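You operate a simulated robot arm through the tools that you are given. There is no shell and no other tool. Be economical: measure what you need, move in short steps, check, and stop when the job is done.

You are at the controls of a simulated robot arm. One attempt, no reset.

## Task
Lock the green base, load the blue barrel, put the cover on and seal it.
Fine: white slider to LOCK; the yellow seal goes on the square pad on the cover; the other barrel, the red seal, the coil and the orange base with its cover stay. Set down upright: what you pick out.

It is judged by the outcome, as a careful person would: the job done as asked, and still so three seconds after it is handed in. It fails if anything else is knocked over, pushed out of place, dropped, spilled or broken. A push-on lid holds only when it is set on centred and level and pressed home; a screw cap is set on level and turned clockwise until tight.

## Robot
A 6-joint arm with a two-finger parallel gripper, fixed in place. Base frame: the origin is at the foot of the arm, x ahead of it, y to its left, z up; the work surface is at about z = 760. Readings come in mm, rad, newtons and seconds.
With the tool pointing down near the work surface it reaches from about 120 to 840 mm from the base axis. Its first joint turns from -2.897 to 2.897 rad. Payload 3.91 kg.
The tool frame sits at the grasp point between the pads (the TCP): z along the fingers, y along the line on which they close. The tips reach 30 mm beyond it. The gripper opens to 110 mm. The fingers are 20 mm wide and 10 mm thick; the gripper's body (48 by 112 mm) begins 55 mm behind the TCP.
Orientation is that of the tool frame in the base frame, as a unit quaternion [x, y, z, w]. With the fingers straight down and closing along the base's y, the tool's x points along the base's -x, its y along +y and its z along -z.

## Interface
- The arm moves only by the tool play_rows. Its argument "increments" is a list of rows, each a list of 7 numbers: the closure, from 0 (fully open) to 1 (shut), then the shift along the tool's x, y, z in mm, then the turn, a rotation vector about the tool's x, y, z in rad. In form: [[hand, dx, dy, dz, wx, wy, wz], ...]. A call has 1 to 8 rows; each row is the pose to reach, as a shift and turn from the pose commanded when the call began, along the tool's axes at that moment. A row lasts 0.2 s, in which the tool goes at most 50 mm and 0.15 rad; a call with a longer step from one row to the next is refused whole, and so is a gripper value outside its range. Where a pose cannot be reached the arm comes as near as it can. A force on the tool above 90 N (or 10 N above the force at the start of the call, whichever is more), or a blocked arm, ends the call early, and 0.2 s more pass. Each finger travels about 108 mm/s and halts on what it meets, pressing with about 26 N; the grip force reading is that of the motor and also rises with nothing between the fingers. The clock runs only during rows and for 0.2 s after the last one: add rows that repeat a pose to give the fingers time. The reply holds the time, the measured pose of the TCP, the force on the tool along the base axes, the opening and the grip force, in the units named above and with some noise, with the torque about the TCP (base axes, N m) and any sound that the robot's microphone picked up.
- Cameras (640 x 400 px; columns grow to the right, rows downward): "scene" is fixed at [398.3, -651.1, 1342.1]; the picture's right is [0.96, 0.29, 0.00], its down [0.21, -0.71, -0.67] and it looks along [-0.19, 0.64, -0.74] (base axes); focal length 214 px, centre (320, 200). "wrist" rides on the gripper at [77, 7, -114] in the tool frame; the picture's right is [-0.09, 1.00, 0.00], its down [-0.80, -0.07, -0.59] and it looks along [-0.59, -0.05, 0.80] (tool axes); focal length 270 px, centre (320, 200). There is no depth. A picture from a camera that has moved, and an enlarged one, comes with that camera's place and axes in the base frame and with its lens.
- get_image(camera): a new picture of that camera. No time passes.
- move_column(by): slides the trunk up (or, below 0, down) by that many mm; the arm rides with it, the base frame stays. It gives what a move gives, with no picture.
- inspect(camera, box): a new picture of the part [left, top, right, bottom] of that camera's present view, enlarged. No time passes.
- hand_in(): hands the job in; it is judged then, once.

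Go step by step. Nothing tells you positions but the pictures and the camera data: compare them with the known pose of the tool, close in by small moves and look again before you grip or let go. The budget is 120 turns and 76 pictures, counting those below and the enlarged ones. Unless the task says otherwise, let go and move clear before handing in, and close with one line.

The tools are called by a JSON object that holds its "method" and its "body". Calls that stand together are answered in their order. play_rows: Moves the arm, as the interface text tells. Its arguments: {"type":"object","properties":{"increments":{"type":"array","items":{"type":"array","items":{"type":"number"}}}},"required":["increments"]} The other tools are called the same way: move_column (by) slides the trunk up or down; get_image (camera) takes a picture; inspect (camera, box) takes an enlarged picture of a part of a camera's view; hand_in () hands the job in.

At the start:

```text
clock: 0.0
ee_pos: [201.6, -388.5, 1113.9]
tcp_rot: [-0.001, 1.0, 0.0, 0.0]
force: [-0.6, 0.0, 0.0]
moment: [-0.01, 0.01, 0.0]
grip_width: 109.9
gripper_force: 0.1
trunk travel left (down, up): [-400.0, 140.0]
```

scene: 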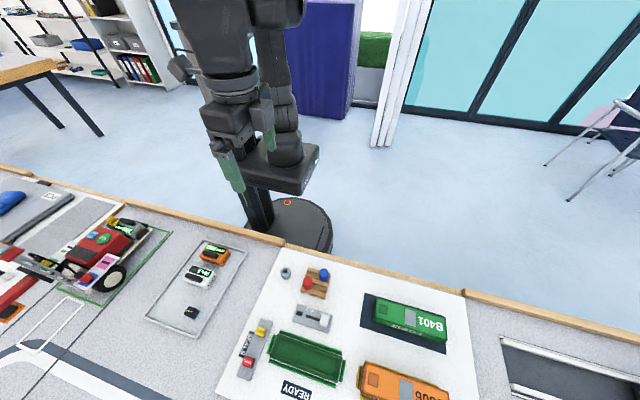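
wrist: 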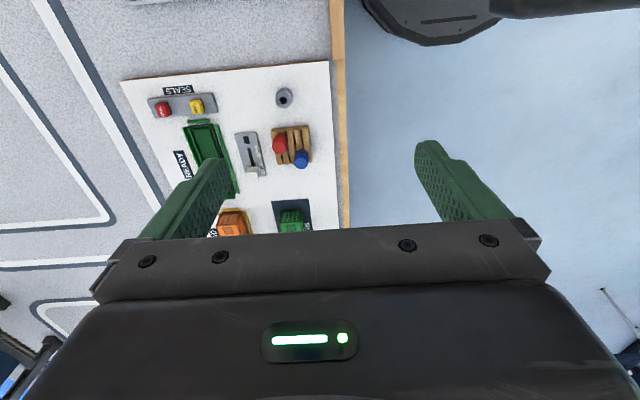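

I see a white mat with a green base tray, a lock unit, barrels in a wooden stand, seals, a green cover (B401) and an orange unit. I'll enlarge the scene first.

{"method": "inspect", "body": {"camera": "scene", "box": [220, 250, 380, 400]}}

{"method": "inspect", "body": {"camera": "scene", "box": [340, 270, 480, 400]}}

{"method": "inspect", "body": {"camera": "wrist", "box": [120, 60, 350, 240]}}

```text
2.67 times, centred on (300, 325) of scene
camera zoom: at [398.3, -651.1, 1342.1], right [0.96, 0.29, 0.0], down [0.21, -0.71, -0.67], along [-0.19, 0.64, -0.74], focal length 572 px, centre (373, -133)
```

zoom: 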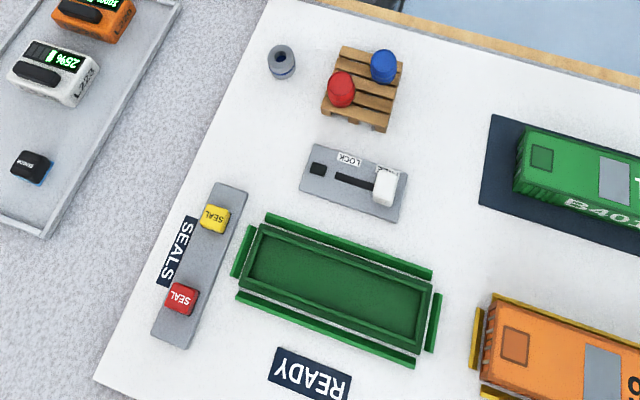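

```text
3.08 times, centred on (410, 335) of scene
camera zoom: at [398.3, -651.1, 1342.1], right [0.96, 0.29, 0.0], down [0.21, -0.71, -0.67], along [-0.19, 0.64, -0.74], focal length 660 px, centre (43, -215)
```

zoom: 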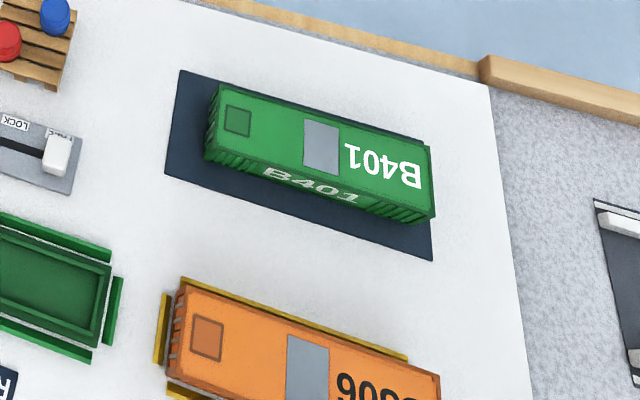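

```text
2.22 times, centred on (235, 150) of wrist
camera zoom: at [124.3, -382.3, 1229.2], right [0.09, 1.0, 0.0], down [0.8, -0.07, 0.59], along [0.59, -0.05, -0.8], focal length 601 px, centre (509, 311)
```

zoom: 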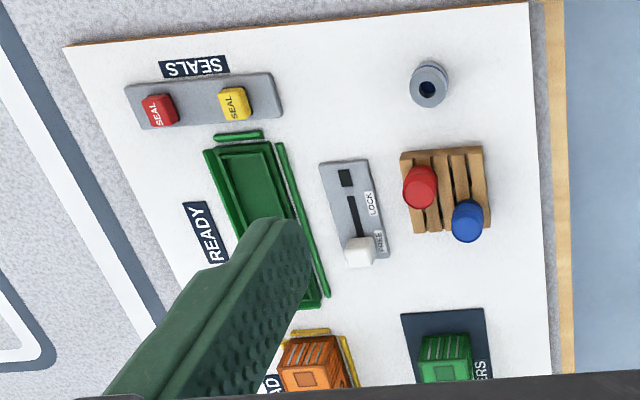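

The base is centred near (352,-604), its long side along x. The slider knob is near (372,-520), the blue barrel near (342,-423) and the cover near (556,-474). I'll go lower for a close look.

{"method": "play_rows", "body": {"increments": [[0, -10, -26, 33, 0, 0, 0], [0, -20, -52, 66, 0, 0, 0], [0, -30, -78, 98, 0, 0, 0], [0, -40, -104, 131, 0, 0, 0], [0, -50, -130, 164, 0, 0, 0]]}}

{"method": "get_image", "body": {"camera": "wrist"}}

```text
clock: 1.2
ee_pos: [253.4, -519.2, 950.9]
tcp_rot: [-0.001, 1.0, 0.0, -0.001]
force: [1.0, -0.2, -1.2]
moment: [0.01, -0.04, -0.01]
grip_width: 110.1
gripper_force: 0.1
trunk travel left (down, up): [-400.0, 140.0]
```

```text
70 pictures are left
camera wrist: at [176.1, -513.0, 1065.2], right [0.09, 1.0, 0.0], down [0.8, -0.07, 0.59], along [0.59, -0.05, -0.8], focal length 270 px, centre (320, 200)
```

wrist: 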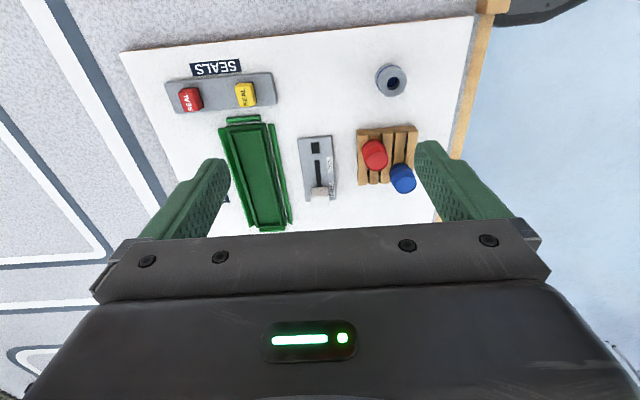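

The knob lines up near y -525, x 367. I'll move above it and look again.

{"method": "play_rows", "body": {"increments": [[0, -38, -2, 27, 0, 0, 0], [0, -76, -4, 54, 0, 0, 0], [0, -114, -6, 80, 0, 0, 0]]}}

{"method": "get_image", "body": {"camera": "wrist"}}

```text
clock: 2.0
ee_pos: [366.9, -521.0, 871.4]
tcp_rot: [0.001, 1.0, 0.0, 0.0]
force: [0.2, 0.5, 0.1]
moment: [0.02, 0.0, 0.0]
grip_width: 110.0
gripper_force: 0.0
trunk travel left (down, up): [-400.0, 140.0]
```

```text
69 pictures are left
camera wrist: at [290.2, -515.2, 986.1], right [0.09, 1.0, 0.0], down [0.8, -0.07, 0.59], along [0.59, -0.05, -0.8], focal length 270 px, centre (320, 200)
```

wrist: 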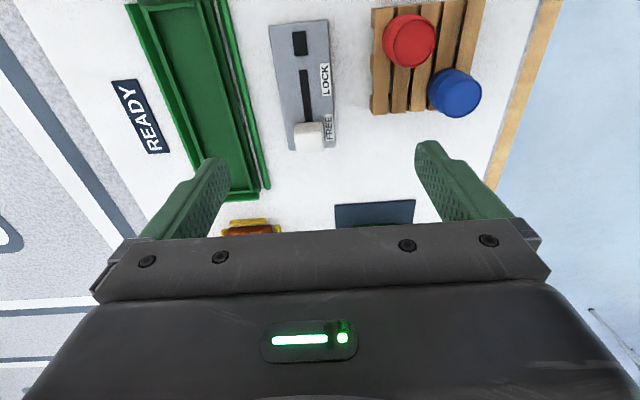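

The knob is at about (369,-530). I'll lower with partly closed fingers straddling it.

{"method": "play_rows", "body": {"increments": [[0.3, -1, -5, 0, 0, 0, 0], [0.55, -2, -9.5, 20, 0, 0, 0], [0.55, -2, -9.5, 45, 0, 0, 0], [0.55, -2, -9.5, 60, 0, 0, 0], [0.55, -2, -9.5, 60, 0, 0, 0]]}}

{"method": "get_image", "body": {"camera": "wrist"}}

{"method": "inspect", "body": {"camera": "scene", "box": [270, 270, 370, 350]}}

```text
clock: 3.2
ee_pos: [367.0, -533.7, 810.6]
tcp_rot: [0.001, 1.0, 0.0, -0.001]
force: [-0.1, 0.3, -0.9]
moment: [-0.02, 0.01, 0.01]
grip_width: 49.6
gripper_force: 0.1
trunk travel left (down, up): [-400.0, 140.0]
```

```text
68 pictures are left
camera wrist: at [290.3, -526.8, 925.8], right [0.09, 1.0, 0.0], down [0.8, -0.07, 0.59], along [0.59, -0.05, -0.8], focal length 270 px, centre (320, 200)
```

wrist: 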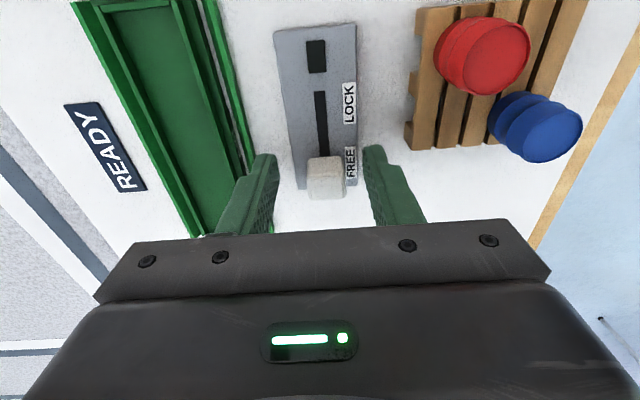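

```text
5.00 times, centred on (320, 310) of scene
camera zoom: at [398.3, -651.1, 1342.1], right [0.96, 0.29, 0.0], down [0.21, -0.71, -0.67], along [-0.19, 0.64, -0.74], focal length 1072 px, centre (320, -350)
```

zoom: 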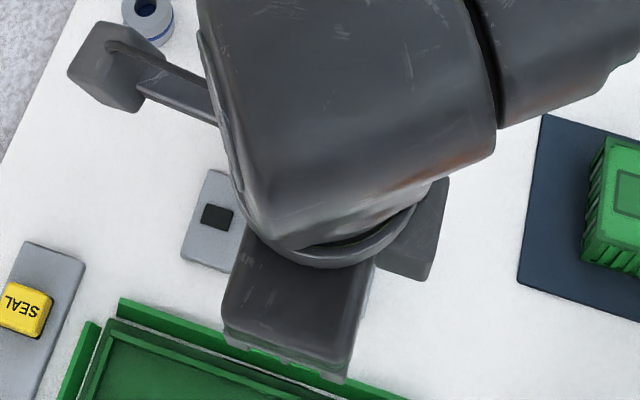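

The knob sits between the fingers, slightly to +x. I'll close on it here.

{"method": "play_rows", "body": {"increments": [[0.55, -4, 3, 5, 0, 0, 0], [0.75, -4, 3, 5, 0, 0, 0], [0.9, -4, 3, 5, 0, 0, 0], [1, -4, 3, 5, 0, 0, 0], [1, -4, 3, 5, 0, 0, 0]]}}

{"method": "get_image", "body": {"camera": "wrist"}}

```text
clock: 4.4
ee_pos: [371.4, -530.3, 806.9]
tcp_rot: [0.0, 1.0, 0.0, 0.0]
force: [0.2, -2.1, 2.8]
moment: [-0.06, 0.48, 0.32]
grip_width: 40.0
gripper_force: 45.2
trunk travel left (down, up): [-400.0, 140.0]
```

```text
66 pictures are left
camera wrist: at [294.3, -523.7, 921.4], right [0.09, 1.0, 0.0], down [0.8, -0.07, 0.59], along [0.59, -0.05, -0.8], focal length 270 px, centre (320, 200)
```

wrist: 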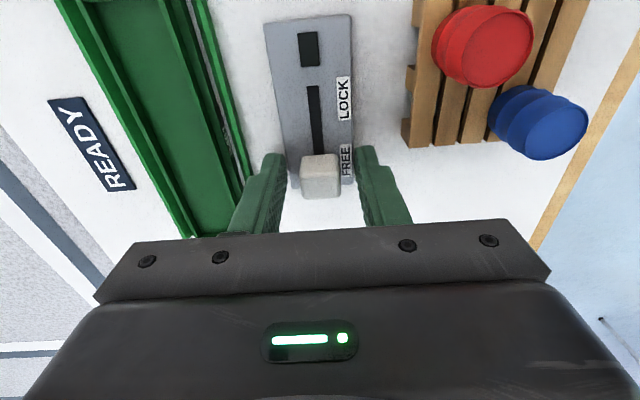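

The fingers closed on the 40 mm housing rather than the knob, so I'll open, rise 12 mm and close again.

{"method": "play_rows", "body": {"increments": [[0.55, 0, 0, 0, 0, 0, 0], [0.55, 0, 0, -6, 0, 0, 0], [0.55, 0, 0, -12, 0, 0, 0], [0.7, 0, 0, -12, 0, 0, 0], [0.8, 0, 0, -12, 0, 0, 0], [1, 0, 0, -12, 0, 0, 0], [1, 0, 0, -12, 0, 0, 0]]}}

{"method": "get_image", "body": {"camera": "wrist"}}

```text
clock: 6.0
ee_pos: [371.4, -529.6, 817.3]
tcp_rot: [0.001, 1.0, 0.0, 0.0]
force: [0.0, 1.1, 0.1]
moment: [0.02, -0.05, 0.02]
grip_width: 20.6
gripper_force: 45.2
trunk travel left (down, up): [-400.0, 140.0]
```

```text
65 pictures are left
camera wrist: at [293.7, -523.8, 932.7], right [0.09, 1.0, 0.0], down [0.8, -0.07, 0.59], along [0.59, -0.05, -0.8], focal length 270 px, centre (320, 200)
```

wrist: 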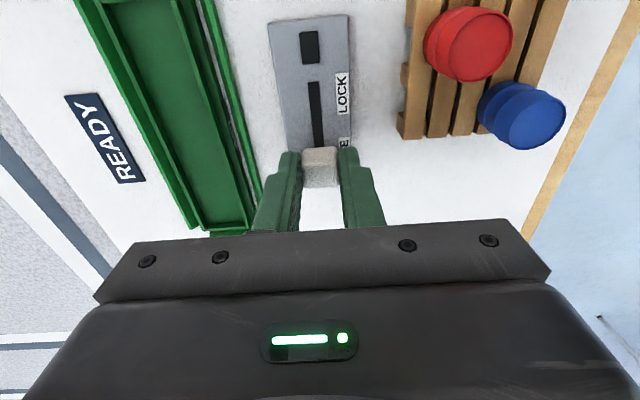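

The knob is gripped at 20.6 mm wide. I'll slide it toward LOCK (-x).

{"method": "play_rows", "body": {"increments": [[1, 6, 0, 0, 0, 0, 0], [1, 12, 0, 0, 0, 0, 0], [1, 18, 0, 0, 0, 0, 0], [1, 24, 0, 0, 0, 0, 0], [1, 30, 0, 0, 0, 0, 0]]}}

{"method": "get_image", "body": {"camera": "wrist"}}

```text
clock: 7.2
ee_pos: [341.5, -531.0, 817.4]
tcp_rot: [0.001, 1.0, -0.001, 0.0]
force: [-0.3, 7.3, 8.9]
moment: [0.22, 0.53, 0.05]
grip_width: 21.0
gripper_force: 44.6
trunk travel left (down, up): [-400.0, 140.0]
```

```text
64 pictures are left
camera wrist: at [264.1, -523.6, 932.7], right [0.09, 1.0, 0.0], down [0.8, -0.07, 0.59], along [0.59, -0.05, -0.8], focal length 270 px, centre (320, 200)
```

wrist: 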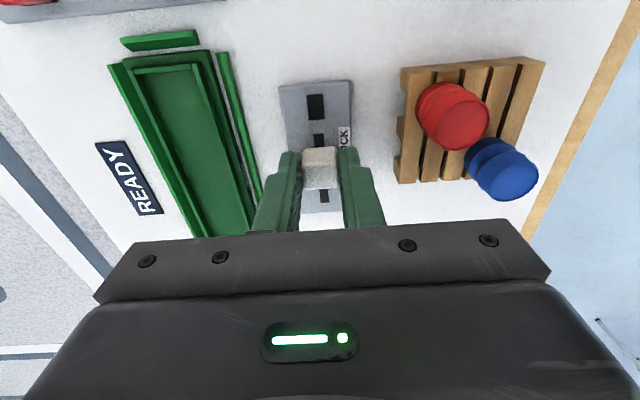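

The slider is moving, with a short bit of slot left. I'll continue gently to the end.

{"method": "play_rows", "body": {"increments": [[1, 3, 0, 0, 0, 0, 0], [1, 6, 0, 0, 0, 0, 0], [1, 8, 0, 0, 0, 0, 0], [1, 10, 0, 0, 0, 0, 0], [1, 12, 0, 0, 0, 0, 0], [1, 14, 0, 0, 0, 0, 0]]}}

{"method": "get_image", "body": {"camera": "wrist"}}

```text
clock: 8.6
ee_pos: [329.3, -529.2, 817.8]
tcp_rot: [-0.001, 1.0, -0.001, 0.0]
force: [12.3, 5.1, 7.2]
moment: [0.16, -0.02, -0.02]
grip_width: 20.8
gripper_force: 44.8
trunk travel left (down, up): [-400.0, 140.0]
```

```text
63 pictures are left
camera wrist: at [252.4, -523.7, 932.6], right [0.09, 1.0, 0.0], down [0.8, -0.07, 0.6], along [0.59, -0.05, -0.8], focal length 270 px, centre (320, 200)
```

wrist: 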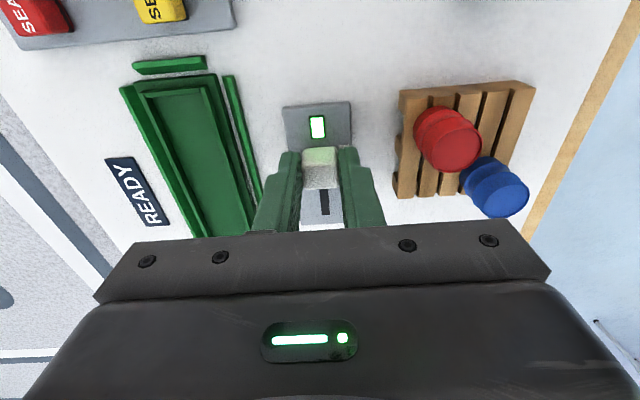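

The lock indicator turned green with the slider at its end stop. I'll release, rise and begin turning the gripper by 90° for the barrel.

{"method": "play_rows", "body": {"increments": [[0.6, 0, 0, 0, 0, 0, 0], [0.55, 0, 0, 0, 0, 0, 0], [0.55, 0, 0, -30, 0, 0, 0], [0.55, 0, 0, -70, 0, 0, 0], [0.5, 0, 0, -100, 0, 0, 0]]}}

{"method": "play_rows", "body": {"increments": [[0.5, 0, 10, 0, 0, 0, 0.14], [0.5, 0, 20, 0, 0, 0, 0.28], [0.5, 0, 30, 0, 0, 0, 0.42], [0.5, 0, 40, 0, 0, 0, 0.56], [0.5, 0, 50, 0, 0, 0, 0.7], [0.5, 0, 60, 0, 0, 0, 0.84], [0.5, 0, 70, 0, 0, 0, 0.98], [0.5, 0, 80, 0, 0, 0, 1.12]]}}

{"method": "get_image", "body": {"camera": "scene"}}

```text
clock: 9.8
ee_pos: [326.4, -532.7, 917.8]
tcp_rot: [0.0, 1.0, 0.0, 0.0]
force: [-0.2, -0.4, -0.4]
moment: [-0.01, -0.01, -0.01]
grip_width: 54.7
gripper_force: 0.0
trunk travel left (down, up): [-400.0, 140.0]
```

```text
clock: 11.6
ee_pos: [326.6, -451.3, 917.0]
tcp_rot: [0.533, 0.846, 0.0, 0.0]
force: [-0.7, 0.2, -0.4]
moment: [0.02, 0.03, -0.01]
grip_width: 54.9
gripper_force: 0.1
trunk travel left (down, up): [-400.0, 140.0]
```

```text
62 pictures are left
```

scene: 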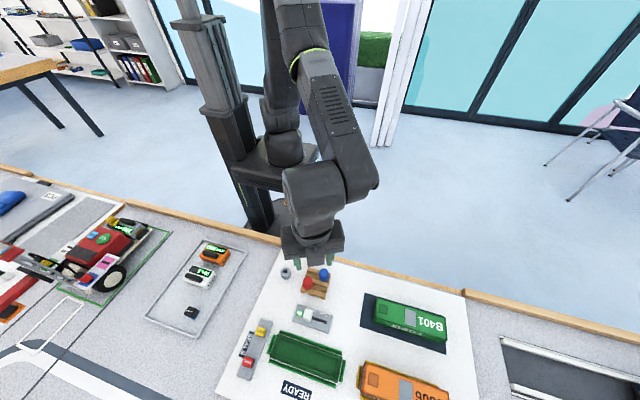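

The turn works and nothing has been disturbed. I'll finish the rotation over the barrel.

{"method": "play_rows", "body": {"increments": [[0.5, 2, 5, 0, 0, 0, 0.14], [0.5, 4, 10, 0, 0, 0, 0.28], [0.5, 5.3, 14.2, 0, 0, 0, 0.4], [0.5, 5.3, 14.2, 0, 0, 0, 0.4508]]}}

{"method": "get_image", "body": {"camera": "wrist"}}

```text
clock: 12.6
ee_pos: [337.3, -440.1, 916.5]
tcp_rot: [0.707, 0.707, 0.0, 0.0]
force: [0.1, -0.1, 0.3]
moment: [0.04, 0.01, 0.03]
grip_width: 55.1
gripper_force: 0.1
trunk travel left (down, up): [-400.0, 140.0]
```

```text
61 pictures are left
camera wrist: at [344.2, -364.2, 1032.0], right [1.0, -0.09, 0.0], down [-0.07, -0.8, 0.59], along [-0.05, -0.59, -0.8], focal length 270 px, centre (320, 200)
```

wrist: 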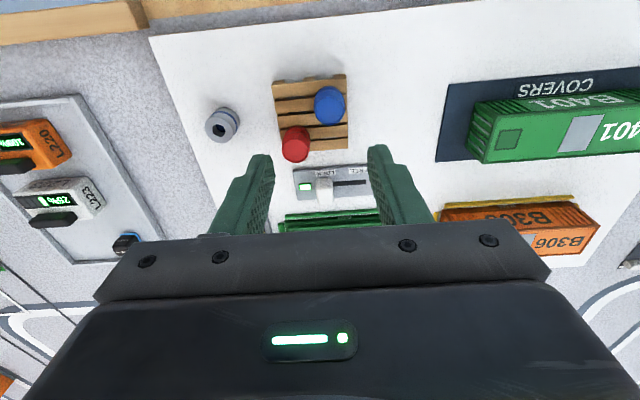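

The blue barrel is near (346,-428) with its top at about z 806. I'll lower to just above it and check.

{"method": "play_rows", "body": {"increments": [[0.5, 6, 5, 22, 0, 0, 0], [0.5, 12, 9.2, 44, 0, 0, 0], [0.5, 12, 9.2, 62, 0, 0, 0]]}}

{"method": "get_image", "body": {"camera": "wrist"}}

```text
clock: 13.4
ee_pos: [347.1, -427.6, 854.5]
tcp_rot: [0.707, 0.707, 0.001, 0.0]
force: [-0.1, 0.0, 0.5]
moment: [0.02, 0.02, 0.02]
grip_width: 55.0
gripper_force: 0.1
trunk travel left (down, up): [-400.0, 140.0]
```

```text
60 pictures are left
camera wrist: at [353.8, -351.1, 969.0], right [1.0, -0.09, 0.0], down [-0.07, -0.8, 0.59], along [-0.05, -0.59, -0.8], focal length 270 px, centre (320, 200)
```

wrist: 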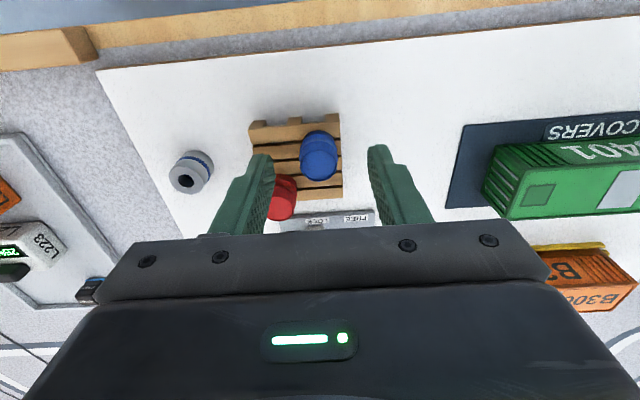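

I'll enlarge to pin the barrel's top and foot.

{"method": "inspect", "body": {"camera": "wrist", "box": [230, 90, 400, 230]}}

{"method": "inspect", "body": {"camera": "scene", "box": [260, 230, 370, 300]}}

```text
2.86 times, centred on (315, 160) of wrist
camera zoom: at [353.8, -351.1, 969.0], right [1.0, -0.09, 0.0], down [-0.07, -0.8, 0.59], along [-0.05, -0.59, -0.8], focal length 772 px, centre (334, 314)
```

zoom: 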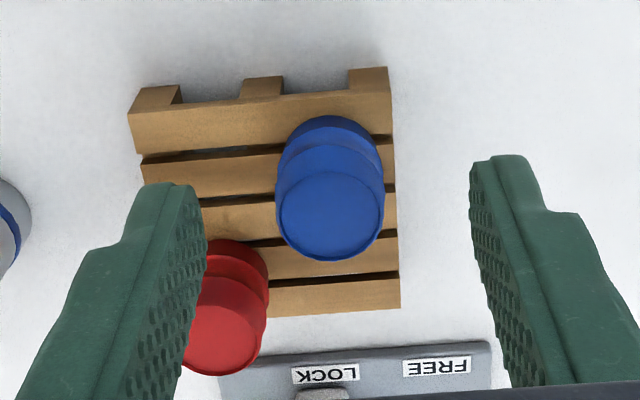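

```text
5.71 times, centred on (315, 265) of scene
camera zoom: at [398.3, -651.1, 1342.1], right [0.96, 0.29, 0.0], down [0.21, -0.71, -0.67], along [-0.19, 0.64, -0.74], focal length 1226 px, centre (349, -171)
```

zoom: 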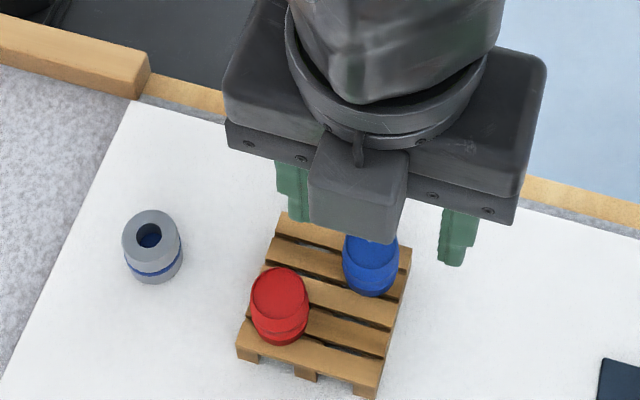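

Best estimate is now barrel centre (346,-437) with its top near z 815, and the red one about 45 mm away. I'll shift and descend around it.

{"method": "play_rows", "body": {"increments": [[0.6, -9.5, -1, 0, 0, 0, 0], [0.6, -9.5, -1, 0, 0, 0, 0], [0.6, -9.5, -1, 15, 0, 0, 0], [0.6, -9.5, -1, 28, 0, 0, 0]]}}

{"method": "inspect", "body": {"camera": "wrist", "box": [230, 90, 400, 230]}}

{"method": "inspect", "body": {"camera": "scene", "box": [260, 230, 370, 300]}}

```text
clock: 14.4
ee_pos: [347.3, -437.5, 827.5]
tcp_rot: [0.707, 0.707, 0.001, 0.0]
force: [-0.4, -1.1, 1.5]
moment: [0.0, 0.02, 0.02]
grip_width: 44.2
gripper_force: 0.1
trunk travel left (down, up): [-400.0, 140.0]
```

```text
2.86 times, centred on (315, 160) of wrist
camera zoom: at [353.1, -360.8, 942.3], right [1.0, -0.09, 0.0], down [-0.07, -0.8, 0.59], along [-0.05, -0.59, -0.8], focal length 772 px, centre (334, 314)
```

zoom: 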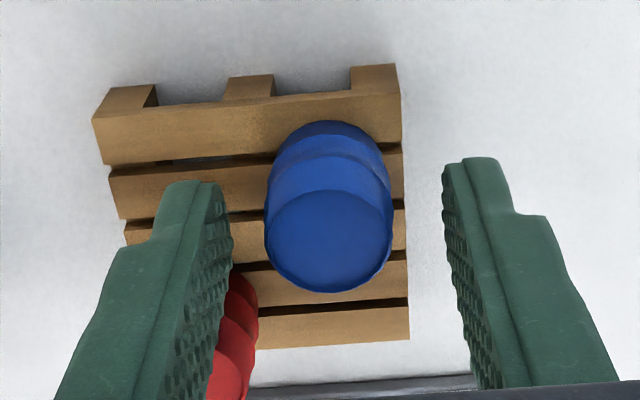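

```text
5.71 times, centred on (315, 265) of scene
camera zoom: at [398.3, -651.1, 1342.1], right [0.96, 0.29, 0.0], down [0.21, -0.71, -0.67], along [-0.19, 0.64, -0.74], focal length 1226 px, centre (349, -171)
```

zoom: 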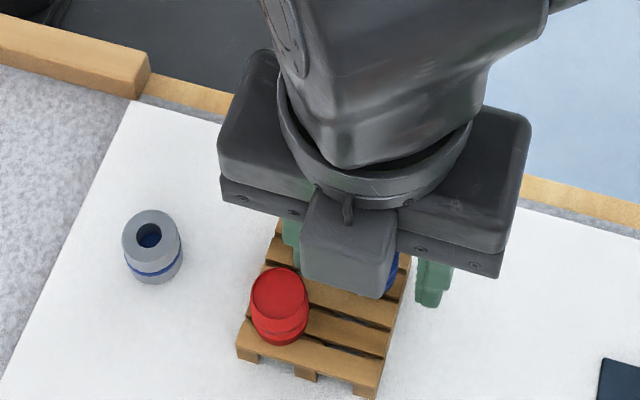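

The barrel is centred between the fingers. I'll go slightly lower and close.

{"method": "play_rows", "body": {"increments": [[0.6, 0, -0.5, 6, 0, 0, 0], [0.7, 0, -0.5, 6, 0, 0, 0], [0.8, 0, -0.5, 6, 0, 0, 0], [0.9, 0, -0.5, 6, 0, 0, 0], [0.9, 0, -0.5, 6, 0, 0, 0]]}}

{"method": "inspect", "body": {"camera": "wrist", "box": [230, 90, 400, 230]}}

```text
clock: 15.6
ee_pos: [345.8, -436.6, 822.5]
tcp_rot: [0.707, 0.707, 0.0, 0.0]
force: [0.4, 0.4, -0.2]
moment: [0.03, 0.03, -0.01]
grip_width: 22.8
gripper_force: 25.9
trunk travel left (down, up): [-400.0, 140.0]
```

```text
2.86 times, centred on (315, 160) of wrist
camera zoom: at [352.4, -360.7, 936.3], right [1.0, -0.09, 0.0], down [-0.07, -0.8, 0.59], along [-0.05, -0.59, -0.8], focal length 772 px, centre (334, 314)
```

zoom: 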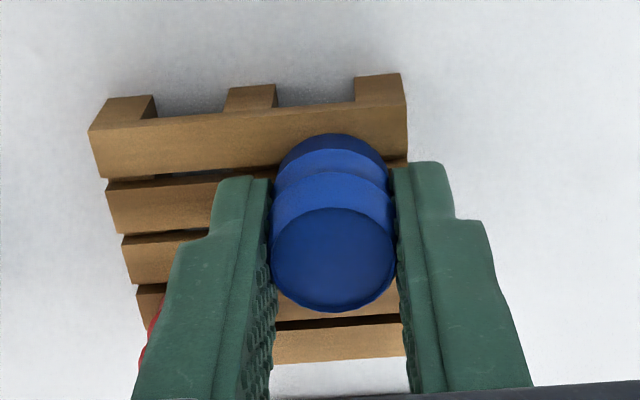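

The barrel is gripped. I'll lift straight up, then check it.

{"method": "play_rows", "body": {"increments": [[1, 0, 0, 0, 0, 0, 0], [1, 0, 0, -8, 0, 0, 0], [1, 0, 0, -30, 0, 0, 0], [1, 0, 0, -70, 0, 0, 0], [1, 0, 0, -100, 0, 0, 0]]}}

{"method": "play_rows", "body": {"increments": [[1, -40, 2, 0, 0, 0, 0], [1, -80, 4, 0, 0, 0, 0], [1, -120, 6, 0, 0, 0, 0], [1, -160, 6, 0, 0, 0, 0]]}}

{"method": "get_image", "body": {"camera": "wrist"}}

{"method": "inspect", "body": {"camera": "scene", "box": [220, 230, 400, 400]}}

```text
clock: 16.8
ee_pos: [346.3, -436.7, 921.7]
tcp_rot: [0.707, 0.707, -0.001, 0.0]
force: [-0.9, 0.5, -0.3]
moment: [0.0, 0.02, 0.0]
grip_width: 23.0
gripper_force: 26.1
trunk travel left (down, up): [-400.0, 140.0]
```

```text
clock: 17.8
ee_pos: [354.3, -600.1, 921.0]
tcp_rot: [0.708, 0.707, 0.001, 0.0]
force: [0.8, -0.8, -0.1]
moment: [0.0, -0.03, 0.01]
grip_width: 22.8
gripper_force: 26.1
trunk travel left (down, up): [-400.0, 140.0]
```

```text
54 pictures are left
camera wrist: at [360.0, -522.5, 1035.7], right [1.0, -0.09, 0.0], down [-0.07, -0.8, 0.59], along [-0.05, -0.59, -0.8], focal length 270 px, centre (320, 200)
```

wrist: 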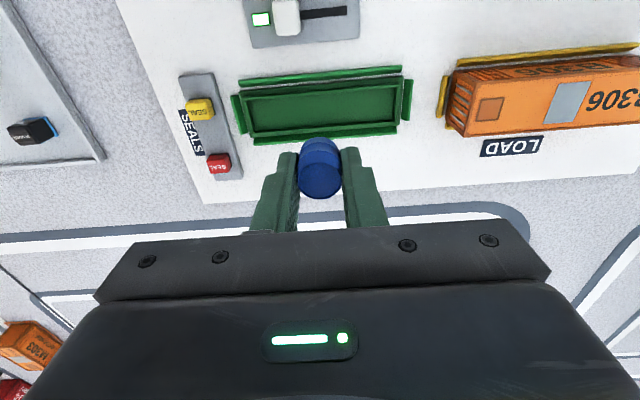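

```text
2.35 times, centred on (310, 315) of scene
camera zoom: at [398.3, -651.1, 1342.1], right [0.96, 0.29, 0.0], down [0.21, -0.71, -0.67], along [-0.19, 0.64, -0.74], focal length 505 px, centre (344, -71)
```

zoom: 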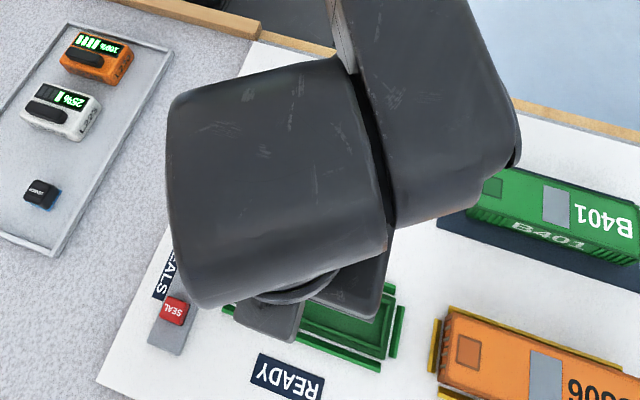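

I'll enlarge the tray to check its interior before lowering.

{"method": "inspect", "body": {"camera": "wrist", "box": [220, 50, 430, 200]}}

```text
2.67 times, centred on (325, 125) of wrist
camera zoom: at [360.0, -522.5, 1035.7], right [1.0, -0.09, 0.0], down [-0.07, -0.8, 0.59], along [-0.05, -0.59, -0.8], focal length 721 px, centre (307, 400)
```

zoom: 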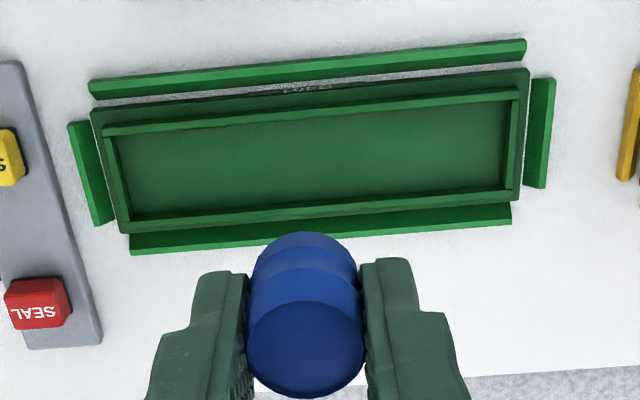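

The cover seat is a shallow tray centred near (355,-609.5), about 30 mm wide inside. I'll lower the barrel to just above it and look.

{"method": "play_rows", "body": {"increments": [[1, -5, 1, 25, 0, 0, 0], [1, -9.5, 1, 50, 0, 0, 0], [1, -9.5, 1, 86, 0, 0, 0]]}}

{"method": "inspect", "body": {"camera": "wrist", "box": [180, 50, 460, 240]}}

{"method": "inspect", "body": {"camera": "scene", "box": [250, 310, 370, 400]}}

```text
clock: 18.6
ee_pos: [352.8, -607.0, 834.1]
tcp_rot: [0.707, 0.707, 0.0, 0.0]
force: [-0.3, 1.1, 0.0]
moment: [-0.04, -0.01, 0.01]
grip_width: 22.9
gripper_force: 26.2
trunk travel left (down, up): [-400.0, 140.0]
```

```text
2.11 times, centred on (320, 145) of wrist
camera zoom: at [359.9, -531.3, 949.0], right [1.0, -0.09, 0.0], down [-0.07, -0.8, 0.59], along [-0.05, -0.59, -0.8], focal length 569 px, centre (320, 316)
```

zoom: 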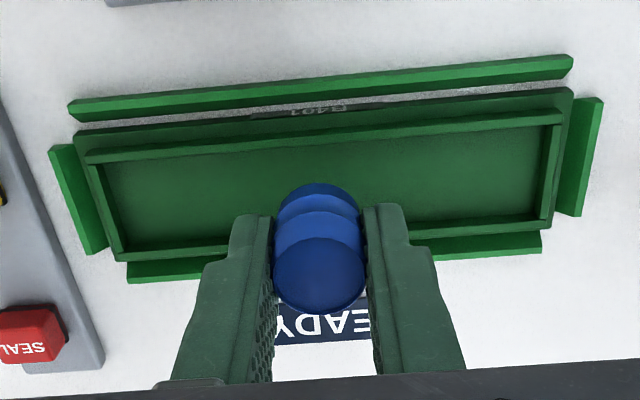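

```text
4.44 times, centred on (310, 355) of scene
camera zoom: at [398.3, -651.1, 1342.1], right [0.96, 0.29, 0.0], down [0.21, -0.71, -0.67], along [-0.19, 0.64, -0.74], focal length 953 px, centre (364, -489)
```

zoom: 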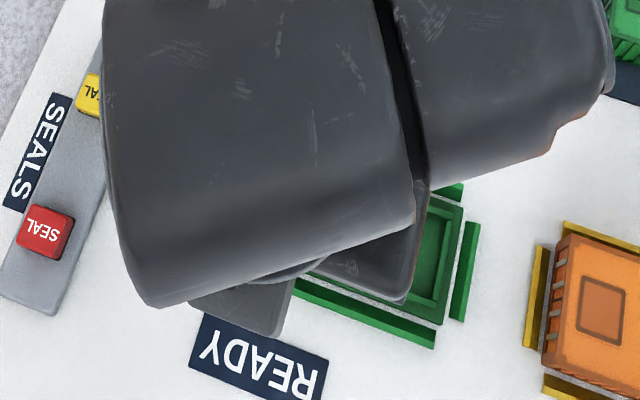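

The tray interior centre is about (355.5,-609). I'll lower gently and watch for contact.

{"method": "play_rows", "body": {"increments": [[1, -1.5, 2, 8, 0, 0, 0], [1, -1.5, 2, 16, 0, 0, 0], [1, -1.5, 2, 22, 0, 0, 0]]}}

{"method": "inspect", "body": {"camera": "wrist", "box": [180, 50, 460, 240]}}

```text
clock: 19.4
ee_pos: [354.5, -608.8, 813.6]
tcp_rot: [0.707, 0.707, 0.0, 0.001]
force: [0.2, 0.3, -0.7]
moment: [0.03, 0.01, 0.01]
grip_width: 22.4
gripper_force: 26.1
trunk travel left (down, up): [-400.0, 140.0]
```

```text
2.11 times, centred on (320, 145) of wrist
camera zoom: at [361.1, -532.5, 927.4], right [1.0, -0.09, 0.0], down [-0.07, -0.8, 0.59], along [-0.05, -0.59, -0.8], focal length 569 px, centre (320, 316)
```

zoom: 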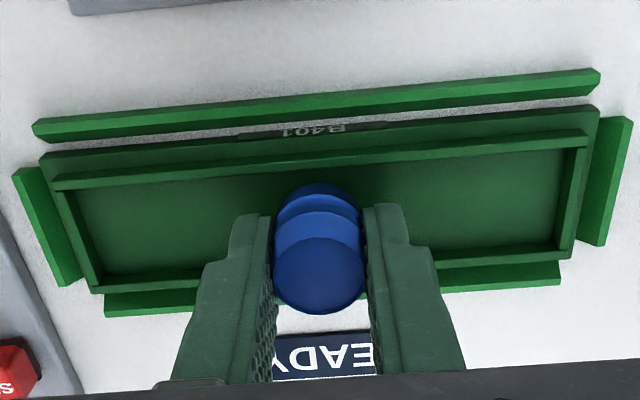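

Still clear of contact and well centred. I'll lower in small steps.

{"method": "play_rows", "body": {"increments": [[1, 0, 0, 2, 0, 0, 0], [1, 0, 0, 4, 0, 0, 0], [1, 0, 0, 6, 0, 0, 0]]}}

```text
clock: 20.2
ee_pos: [355.2, -609.1, 809.5]
tcp_rot: [0.707, 0.707, 0.0, 0.002]
force: [-2.3, 0.0, 10.3]
moment: [0.03, 0.09, -0.03]
grip_width: 22.8
gripper_force: 26.1
trunk travel left (down, up): [-400.0, 140.0]
```

Contact at about 10 N, so the barrel is on the floor. I'll check the picture, then release.

{"method": "inspect", "body": {"camera": "wrist", "box": [180, 50, 460, 240]}}

{"method": "play_rows", "body": {"increments": [[1, 0, 0, -1, 0, 0, 0], [0.75, 0, 0, -1, 0, 0, 0], [0.6, 0, 0, -1, 0, 0, 0], [0.6, 0, 0, -1, 0, 0, 0], [0.6, 0, 0, -20, 0, 0, 0], [0.6, 0, 0, -50, 0, 0, 0], [0.6, 0, 0, -90, 0, 0, 0]]}}

{"method": "get_image", "body": {"camera": "wrist"}}

```text
2.11 times, centred on (320, 145) of wrist
camera zoom: at [361.2, -532.0, 923.7], right [1.0, -0.09, 0.0], down [-0.07, -0.8, 0.6], along [-0.05, -0.59, -0.8], focal length 569 px, centre (320, 316)
```

zoom: 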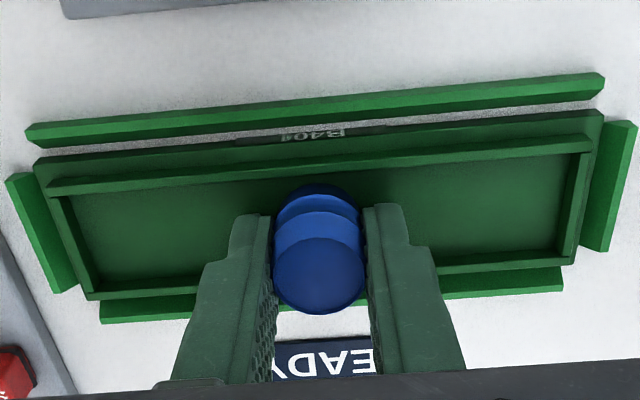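

```text
clock: 21.8
ee_pos: [353.4, -609.4, 896.6]
tcp_rot: [0.707, 0.707, -0.001, 0.0]
force: [0.2, 0.0, 0.5]
moment: [0.02, 0.0, 0.0]
grip_width: 43.9
gripper_force: 0.0
trunk travel left (down, up): [-400.0, 140.0]
```

```text
47 pictures are left
camera wrist: at [359.4, -532.2, 1011.7], right [1.0, -0.09, 0.0], down [-0.07, -0.8, 0.59], along [-0.05, -0.59, -0.8], focal length 270 px, centre (320, 200)
```

wrist: 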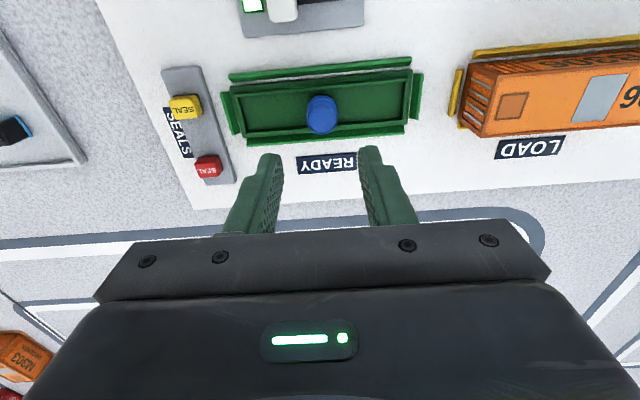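

The barrel stands upright in the tray. Next is the cover: I'll rise, turn the gripper back and move over near it.

{"method": "play_rows", "body": {"increments": [[0.3, 17, 18, -20, 0, 0, -0.14], [0, 34, 37, -40, 0, 0, -0.28], [0, 51, 55, -53, 0, 0, -0.42], [0, 68, 74, -53, 0, 0, -0.56], [0, 84, 92, -53, 0, 0, -0.7], [0, 101, 110, -53, 0, 0, -0.84], [0, 118, 129, -53, 0, 0, -0.98], [0, 135, 147, -53, 0, 0, -1.12]]}}

{"method": "play_rows", "body": {"increments": [[0, 0, 0, 0, 0, 0, -0.14], [0, 0, 0, 0, 0, 0, -0.28], [0, 0, 0, 0, 0, 0, -0.42], [0, 0, 0, 0, 0, 0, -0.4508], [0, 0, 0, 0, 0, 0, -0.4508]]}}

{"method": "get_image", "body": {"camera": "wrist"}}

```text
clock: 23.6
ee_pos: [502.2, -474.7, 951.7]
tcp_rot: [0.222, 0.975, 0.001, 0.0]
force: [0.7, -0.1, -0.7]
moment: [0.01, 0.02, 0.05]
grip_width: 110.0
gripper_force: 0.2
trunk travel left (down, up): [-400.0, 140.0]
```

```text
clock: 24.8
ee_pos: [502.4, -473.8, 950.2]
tcp_rot: [0.0, 1.0, 0.0, 0.0]
force: [-0.6, 0.0, -1.1]
moment: [0.01, 0.0, 0.01]
grip_width: 109.9
gripper_force: 0.0
trunk travel left (down, up): [-400.0, 140.0]
```

```text
46 pictures are left
camera wrist: at [425.1, -468.0, 1065.0], right [0.09, 1.0, 0.0], down [0.8, -0.07, 0.59], along [0.59, -0.05, -0.8], focal length 270 px, centre (320, 200)
```

wrist: 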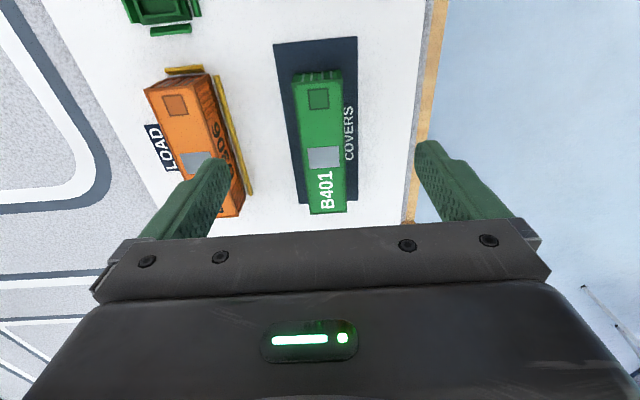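

The cover centre is about (555.5,-475), aligned with x, roughly 148×45 mm. I'll move over it.

{"method": "play_rows", "body": {"increments": [[0.2, -27, -1, 30, 0, 0, 0], [0.3, -53, -1, 55, 0, 0, 0], [0.3, -53, -1, 80, 0, 0, 0]]}}

{"method": "get_image", "body": {"camera": "wrist"}}

{"method": "inspect", "body": {"camera": "scene", "box": [340, 270, 480, 400]}}

```text
clock: 25.6
ee_pos: [556.3, -475.3, 870.4]
tcp_rot: [-0.001, 1.0, 0.0, -0.001]
force: [0.6, 0.3, -0.4]
moment: [0.03, 0.04, -0.04]
grip_width: 76.9
gripper_force: 0.0
trunk travel left (down, up): [-400.0, 140.0]
```

```text
45 pictures are left
camera wrist: at [479.1, -470.0, 984.6], right [0.09, 1.0, 0.0], down [0.8, -0.07, 0.59], along [0.59, -0.05, -0.8], focal length 270 px, centre (320, 200)
```

wrist: 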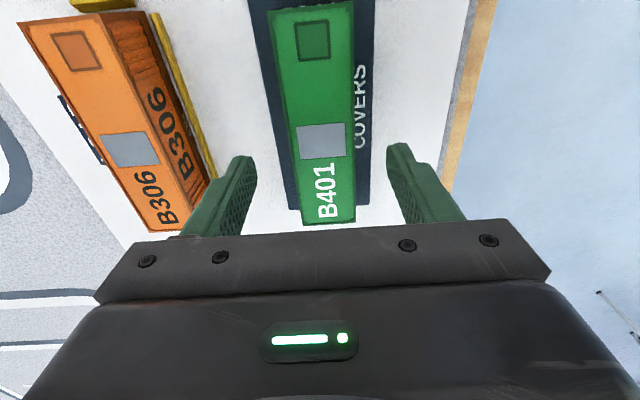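

```text
3.08 times, centred on (410, 335) of scene
camera zoom: at [398.3, -651.1, 1342.1], right [0.96, 0.29, 0.0], down [0.21, -0.71, -0.67], along [-0.19, 0.64, -0.74], focal length 660 px, centre (43, -215)
```

zoom: 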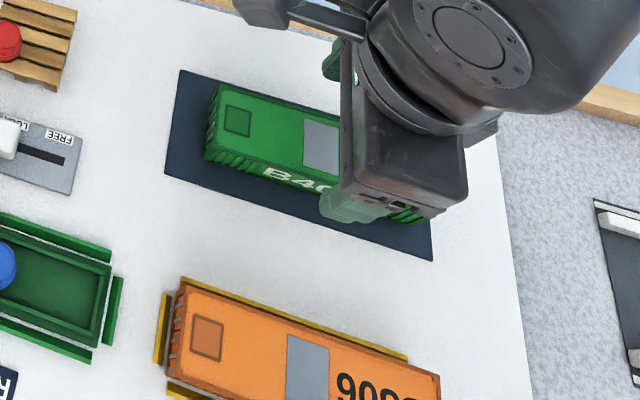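

The cover is centred between the fingers. I'll descend to 835 and check the height against it.

{"method": "play_rows", "body": {"increments": [[0.3, 0, 0, 12, 0, 0, 0], [0.4, 0, 0, 24, 0, 0, 0], [0.4, 0, 0, 35, 0, 0, 0]]}}

{"method": "get_image", "body": {"camera": "wrist"}}

{"method": "inspect", "body": {"camera": "scene", "box": [340, 270, 480, 350]}}

```text
clock: 26.4
ee_pos: [554.2, -475.6, 835.4]
tcp_rot: [0.0, 1.0, 0.0, -0.001]
force: [-0.5, -0.8, 0.5]
moment: [-0.02, -0.03, -0.04]
grip_width: 65.8
gripper_force: 0.0
trunk travel left (down, up): [-400.0, 140.0]
```

```text
43 pictures are left
camera wrist: at [477.8, -468.9, 950.1], right [0.09, 1.0, 0.0], down [0.8, -0.07, 0.59], along [0.59, -0.05, -0.8], focal length 270 px, centre (320, 200)
```

wrist: 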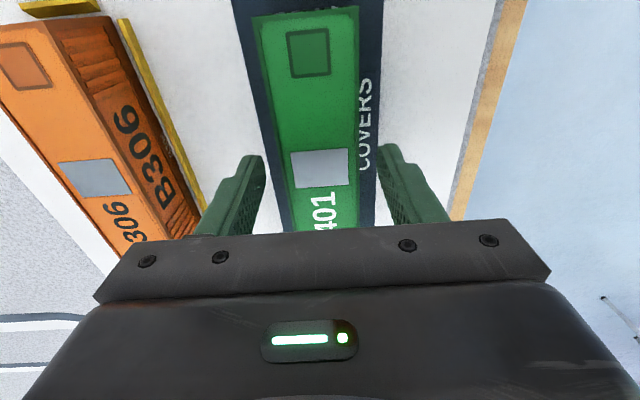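

```text
4.57 times, centred on (410, 310) of scene
camera zoom: at [398.3, -651.1, 1342.1], right [0.96, 0.29, 0.0], down [0.21, -0.71, -0.67], along [-0.19, 0.64, -0.74], focal length 980 px, centre (-91, -303)
```

zoom: 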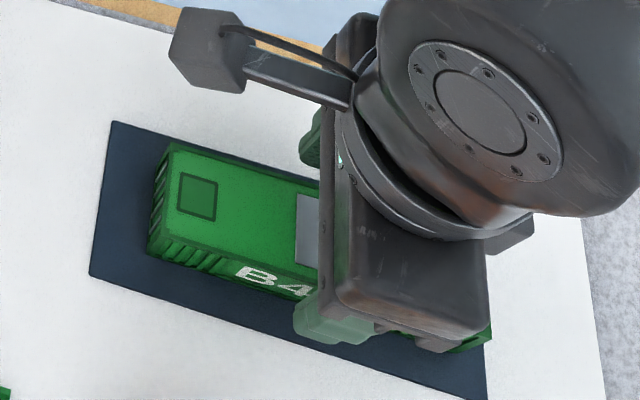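

The cover top is at z≈816, about 44 mm wide. I'll go down 12 mm more and grip.

{"method": "play_rows", "body": {"increments": [[0.4, 0, 0, 12, 0, 0, 0], [0.55, 0, 0, 12, 0, 0, 0], [0.7, 0, 0, 12, 0, 0, 0], [1, 0, 0, 12, 0, 0, 0], [1, 0, 0, 12, 0, 0, 0]]}}

{"method": "get_image", "body": {"camera": "wrist"}}

```text
clock: 27.6
ee_pos: [556.9, -475.4, 824.1]
tcp_rot: [0.0, 1.0, 0.0, 0.0]
force: [-0.1, 0.4, 0.2]
moment: [-0.03, -0.03, -0.01]
grip_width: 44.3
gripper_force: 25.6
trunk travel left (down, up): [-400.0, 140.0]
```

```text
41 pictures are left
camera wrist: at [478.2, -469.1, 938.3], right [0.09, 1.0, 0.0], down [0.8, -0.07, 0.59], along [0.59, -0.05, -0.8], focal length 270 px, centre (320, 200)
```

wrist: 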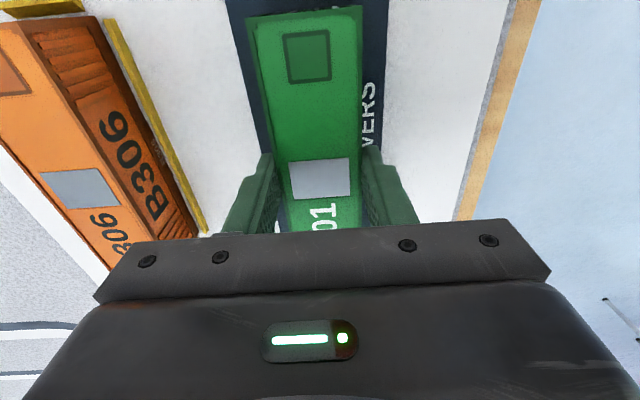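

Gripped at 44.3 mm. I'll lift and carry it to above the base.

{"method": "play_rows", "body": {"increments": [[1, 0, 0, -6, 0, 0, 0], [1, 0, 0, -20, 0, 0, 0], [1, 0, 0, -50, 0, 0, 0], [1, 0, 0, -90, 0, 0, 0], [1, 0, 0, -130, 0, 0, 0]]}}

{"method": "play_rows", "body": {"increments": [[1, 30, -20, 0, 0, 0, 0], [1, 65, -43, 0, 0, 0, 0], [1, 100, -67, 0, 0, 0, 0], [1, 135, -90, 0, 0, 0, 0], [1, 170, -114, 0, 0, 0, 0], [1, 200, -134, 0, 0, 0, 0], [1, 200, -134, 0, 0, 0, 0]]}}

{"method": "get_image", "body": {"camera": "wrist"}}

{"method": "get_image", "body": {"camera": "scene"}}

```text
clock: 28.8
ee_pos: [556.2, -474.3, 953.5]
tcp_rot: [0.0, 1.0, 0.0, 0.0]
force: [-0.4, 0.3, -0.4]
moment: [0.01, 0.01, 0.0]
grip_width: 44.2
gripper_force: 26.2
trunk travel left (down, up): [-400.0, 140.0]
```

```text
clock: 30.4
ee_pos: [355.3, -609.1, 953.0]
tcp_rot: [0.0, 1.0, 0.0, 0.0]
force: [0.4, 0.0, -1.4]
moment: [0.01, 0.0, 0.01]
grip_width: 44.3
gripper_force: 26.0
trunk travel left (down, up): [-400.0, 140.0]
```

```text
40 pictures are left
camera wrist: at [277.4, -602.2, 1068.3], right [0.09, 1.0, 0.0], down [0.8, -0.07, 0.59], along [0.59, -0.05, -0.8], focal length 270 px, centre (320, 200)
```

wrist: 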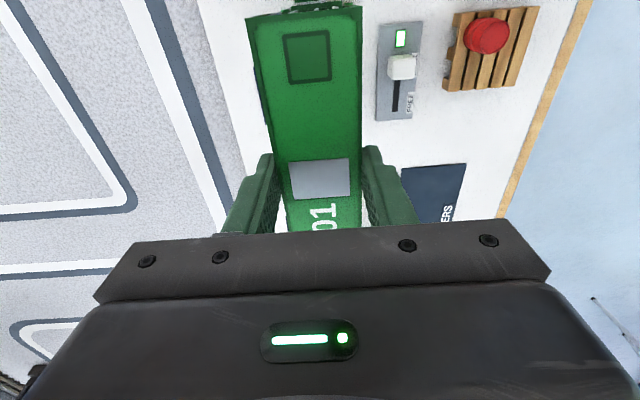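

```text
39 pictures are left
```

scene: 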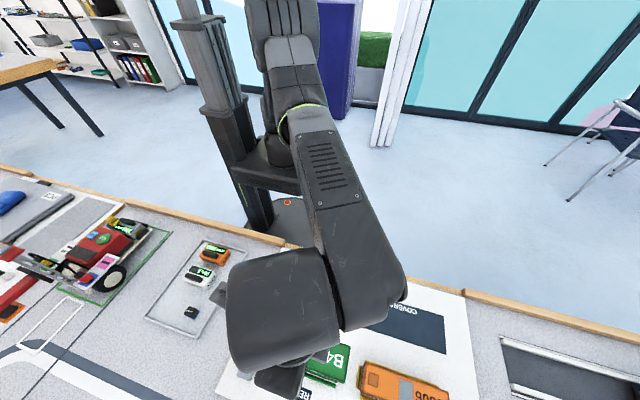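

The cover is level in the grip above the base. I'll lower to just above the guides and inspect from the scene camera.

{"method": "play_rows", "body": {"increments": [[1, 0, 0.5, 30, 0, 0, 0], [1, 0, 0.5, 60, 0, 0, 0], [1, 0, 0.5, 90, 0, 0, 0], [1, 0, 0.5, 98, 0, 0, 0]]}}

{"method": "inspect", "body": {"camera": "scene", "box": [250, 310, 370, 400]}}

{"method": "get_image", "body": {"camera": "wrist"}}

```text
clock: 31.4
ee_pos: [353.5, -608.5, 856.5]
tcp_rot: [-0.001, 1.0, 0.0, 0.0]
force: [-0.4, -0.4, -1.1]
moment: [-0.02, -0.01, -0.01]
grip_width: 44.4
gripper_force: 25.9
trunk travel left (down, up): [-400.0, 140.0]
```

```text
4.44 times, centred on (310, 355) of scene
camera zoom: at [398.3, -651.1, 1342.1], right [0.96, 0.29, 0.0], down [0.21, -0.71, -0.67], along [-0.19, 0.64, -0.74], focal length 953 px, centre (364, -489)
```

zoom: 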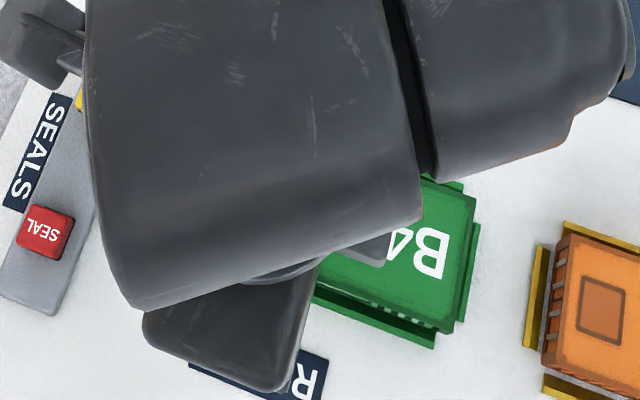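

```text
37 pictures are left
camera wrist: at [277.1, -602.4, 970.8], right [0.09, 1.0, 0.0], down [0.8, -0.07, 0.59], along [0.59, -0.05, -0.8], focal length 270 px, centre (320, 200)
```

wrist: 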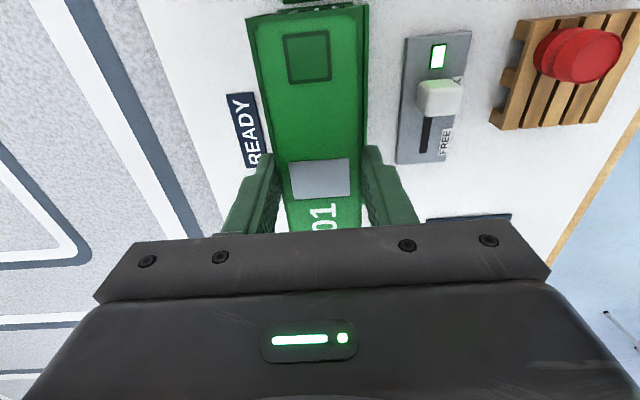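

I'll enlarge both views around the cover's edges to compare with the base guides.

{"method": "inspect", "body": {"camera": "scene", "box": [305, 340, 350, 380]}}

{"method": "inspect", "body": {"camera": "wrist", "box": [220, 0, 400, 110]}}

```text
10.00 times, centred on (328, 360) of scene
camera zoom: at [398.3, -651.1, 1342.1], right [0.96, 0.29, 0.0], down [0.21, -0.71, -0.67], along [-0.19, 0.64, -0.74], focal length 2145 px, centre (245, -1400)
```

zoom: 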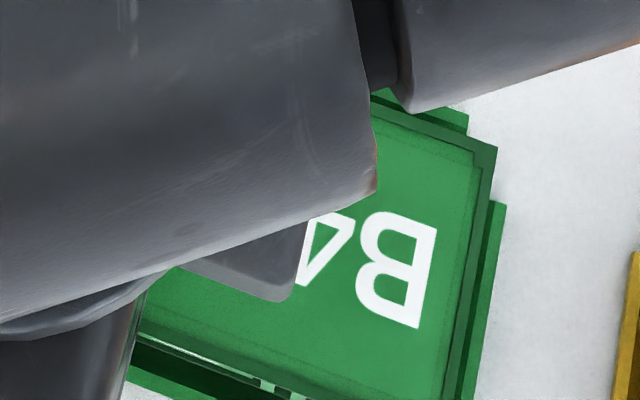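

```text
3.56 times, centred on (310, 55) of wrist
camera zoom: at [277.1, -602.4, 970.8], right [0.09, 1.0, 0.0], down [0.8, -0.07, 0.59], along [0.59, -0.05, -0.8], focal length 961 px, centre (356, 716)
```

zoom: 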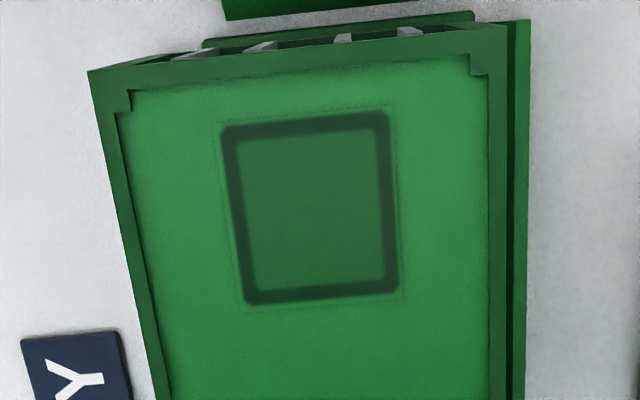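

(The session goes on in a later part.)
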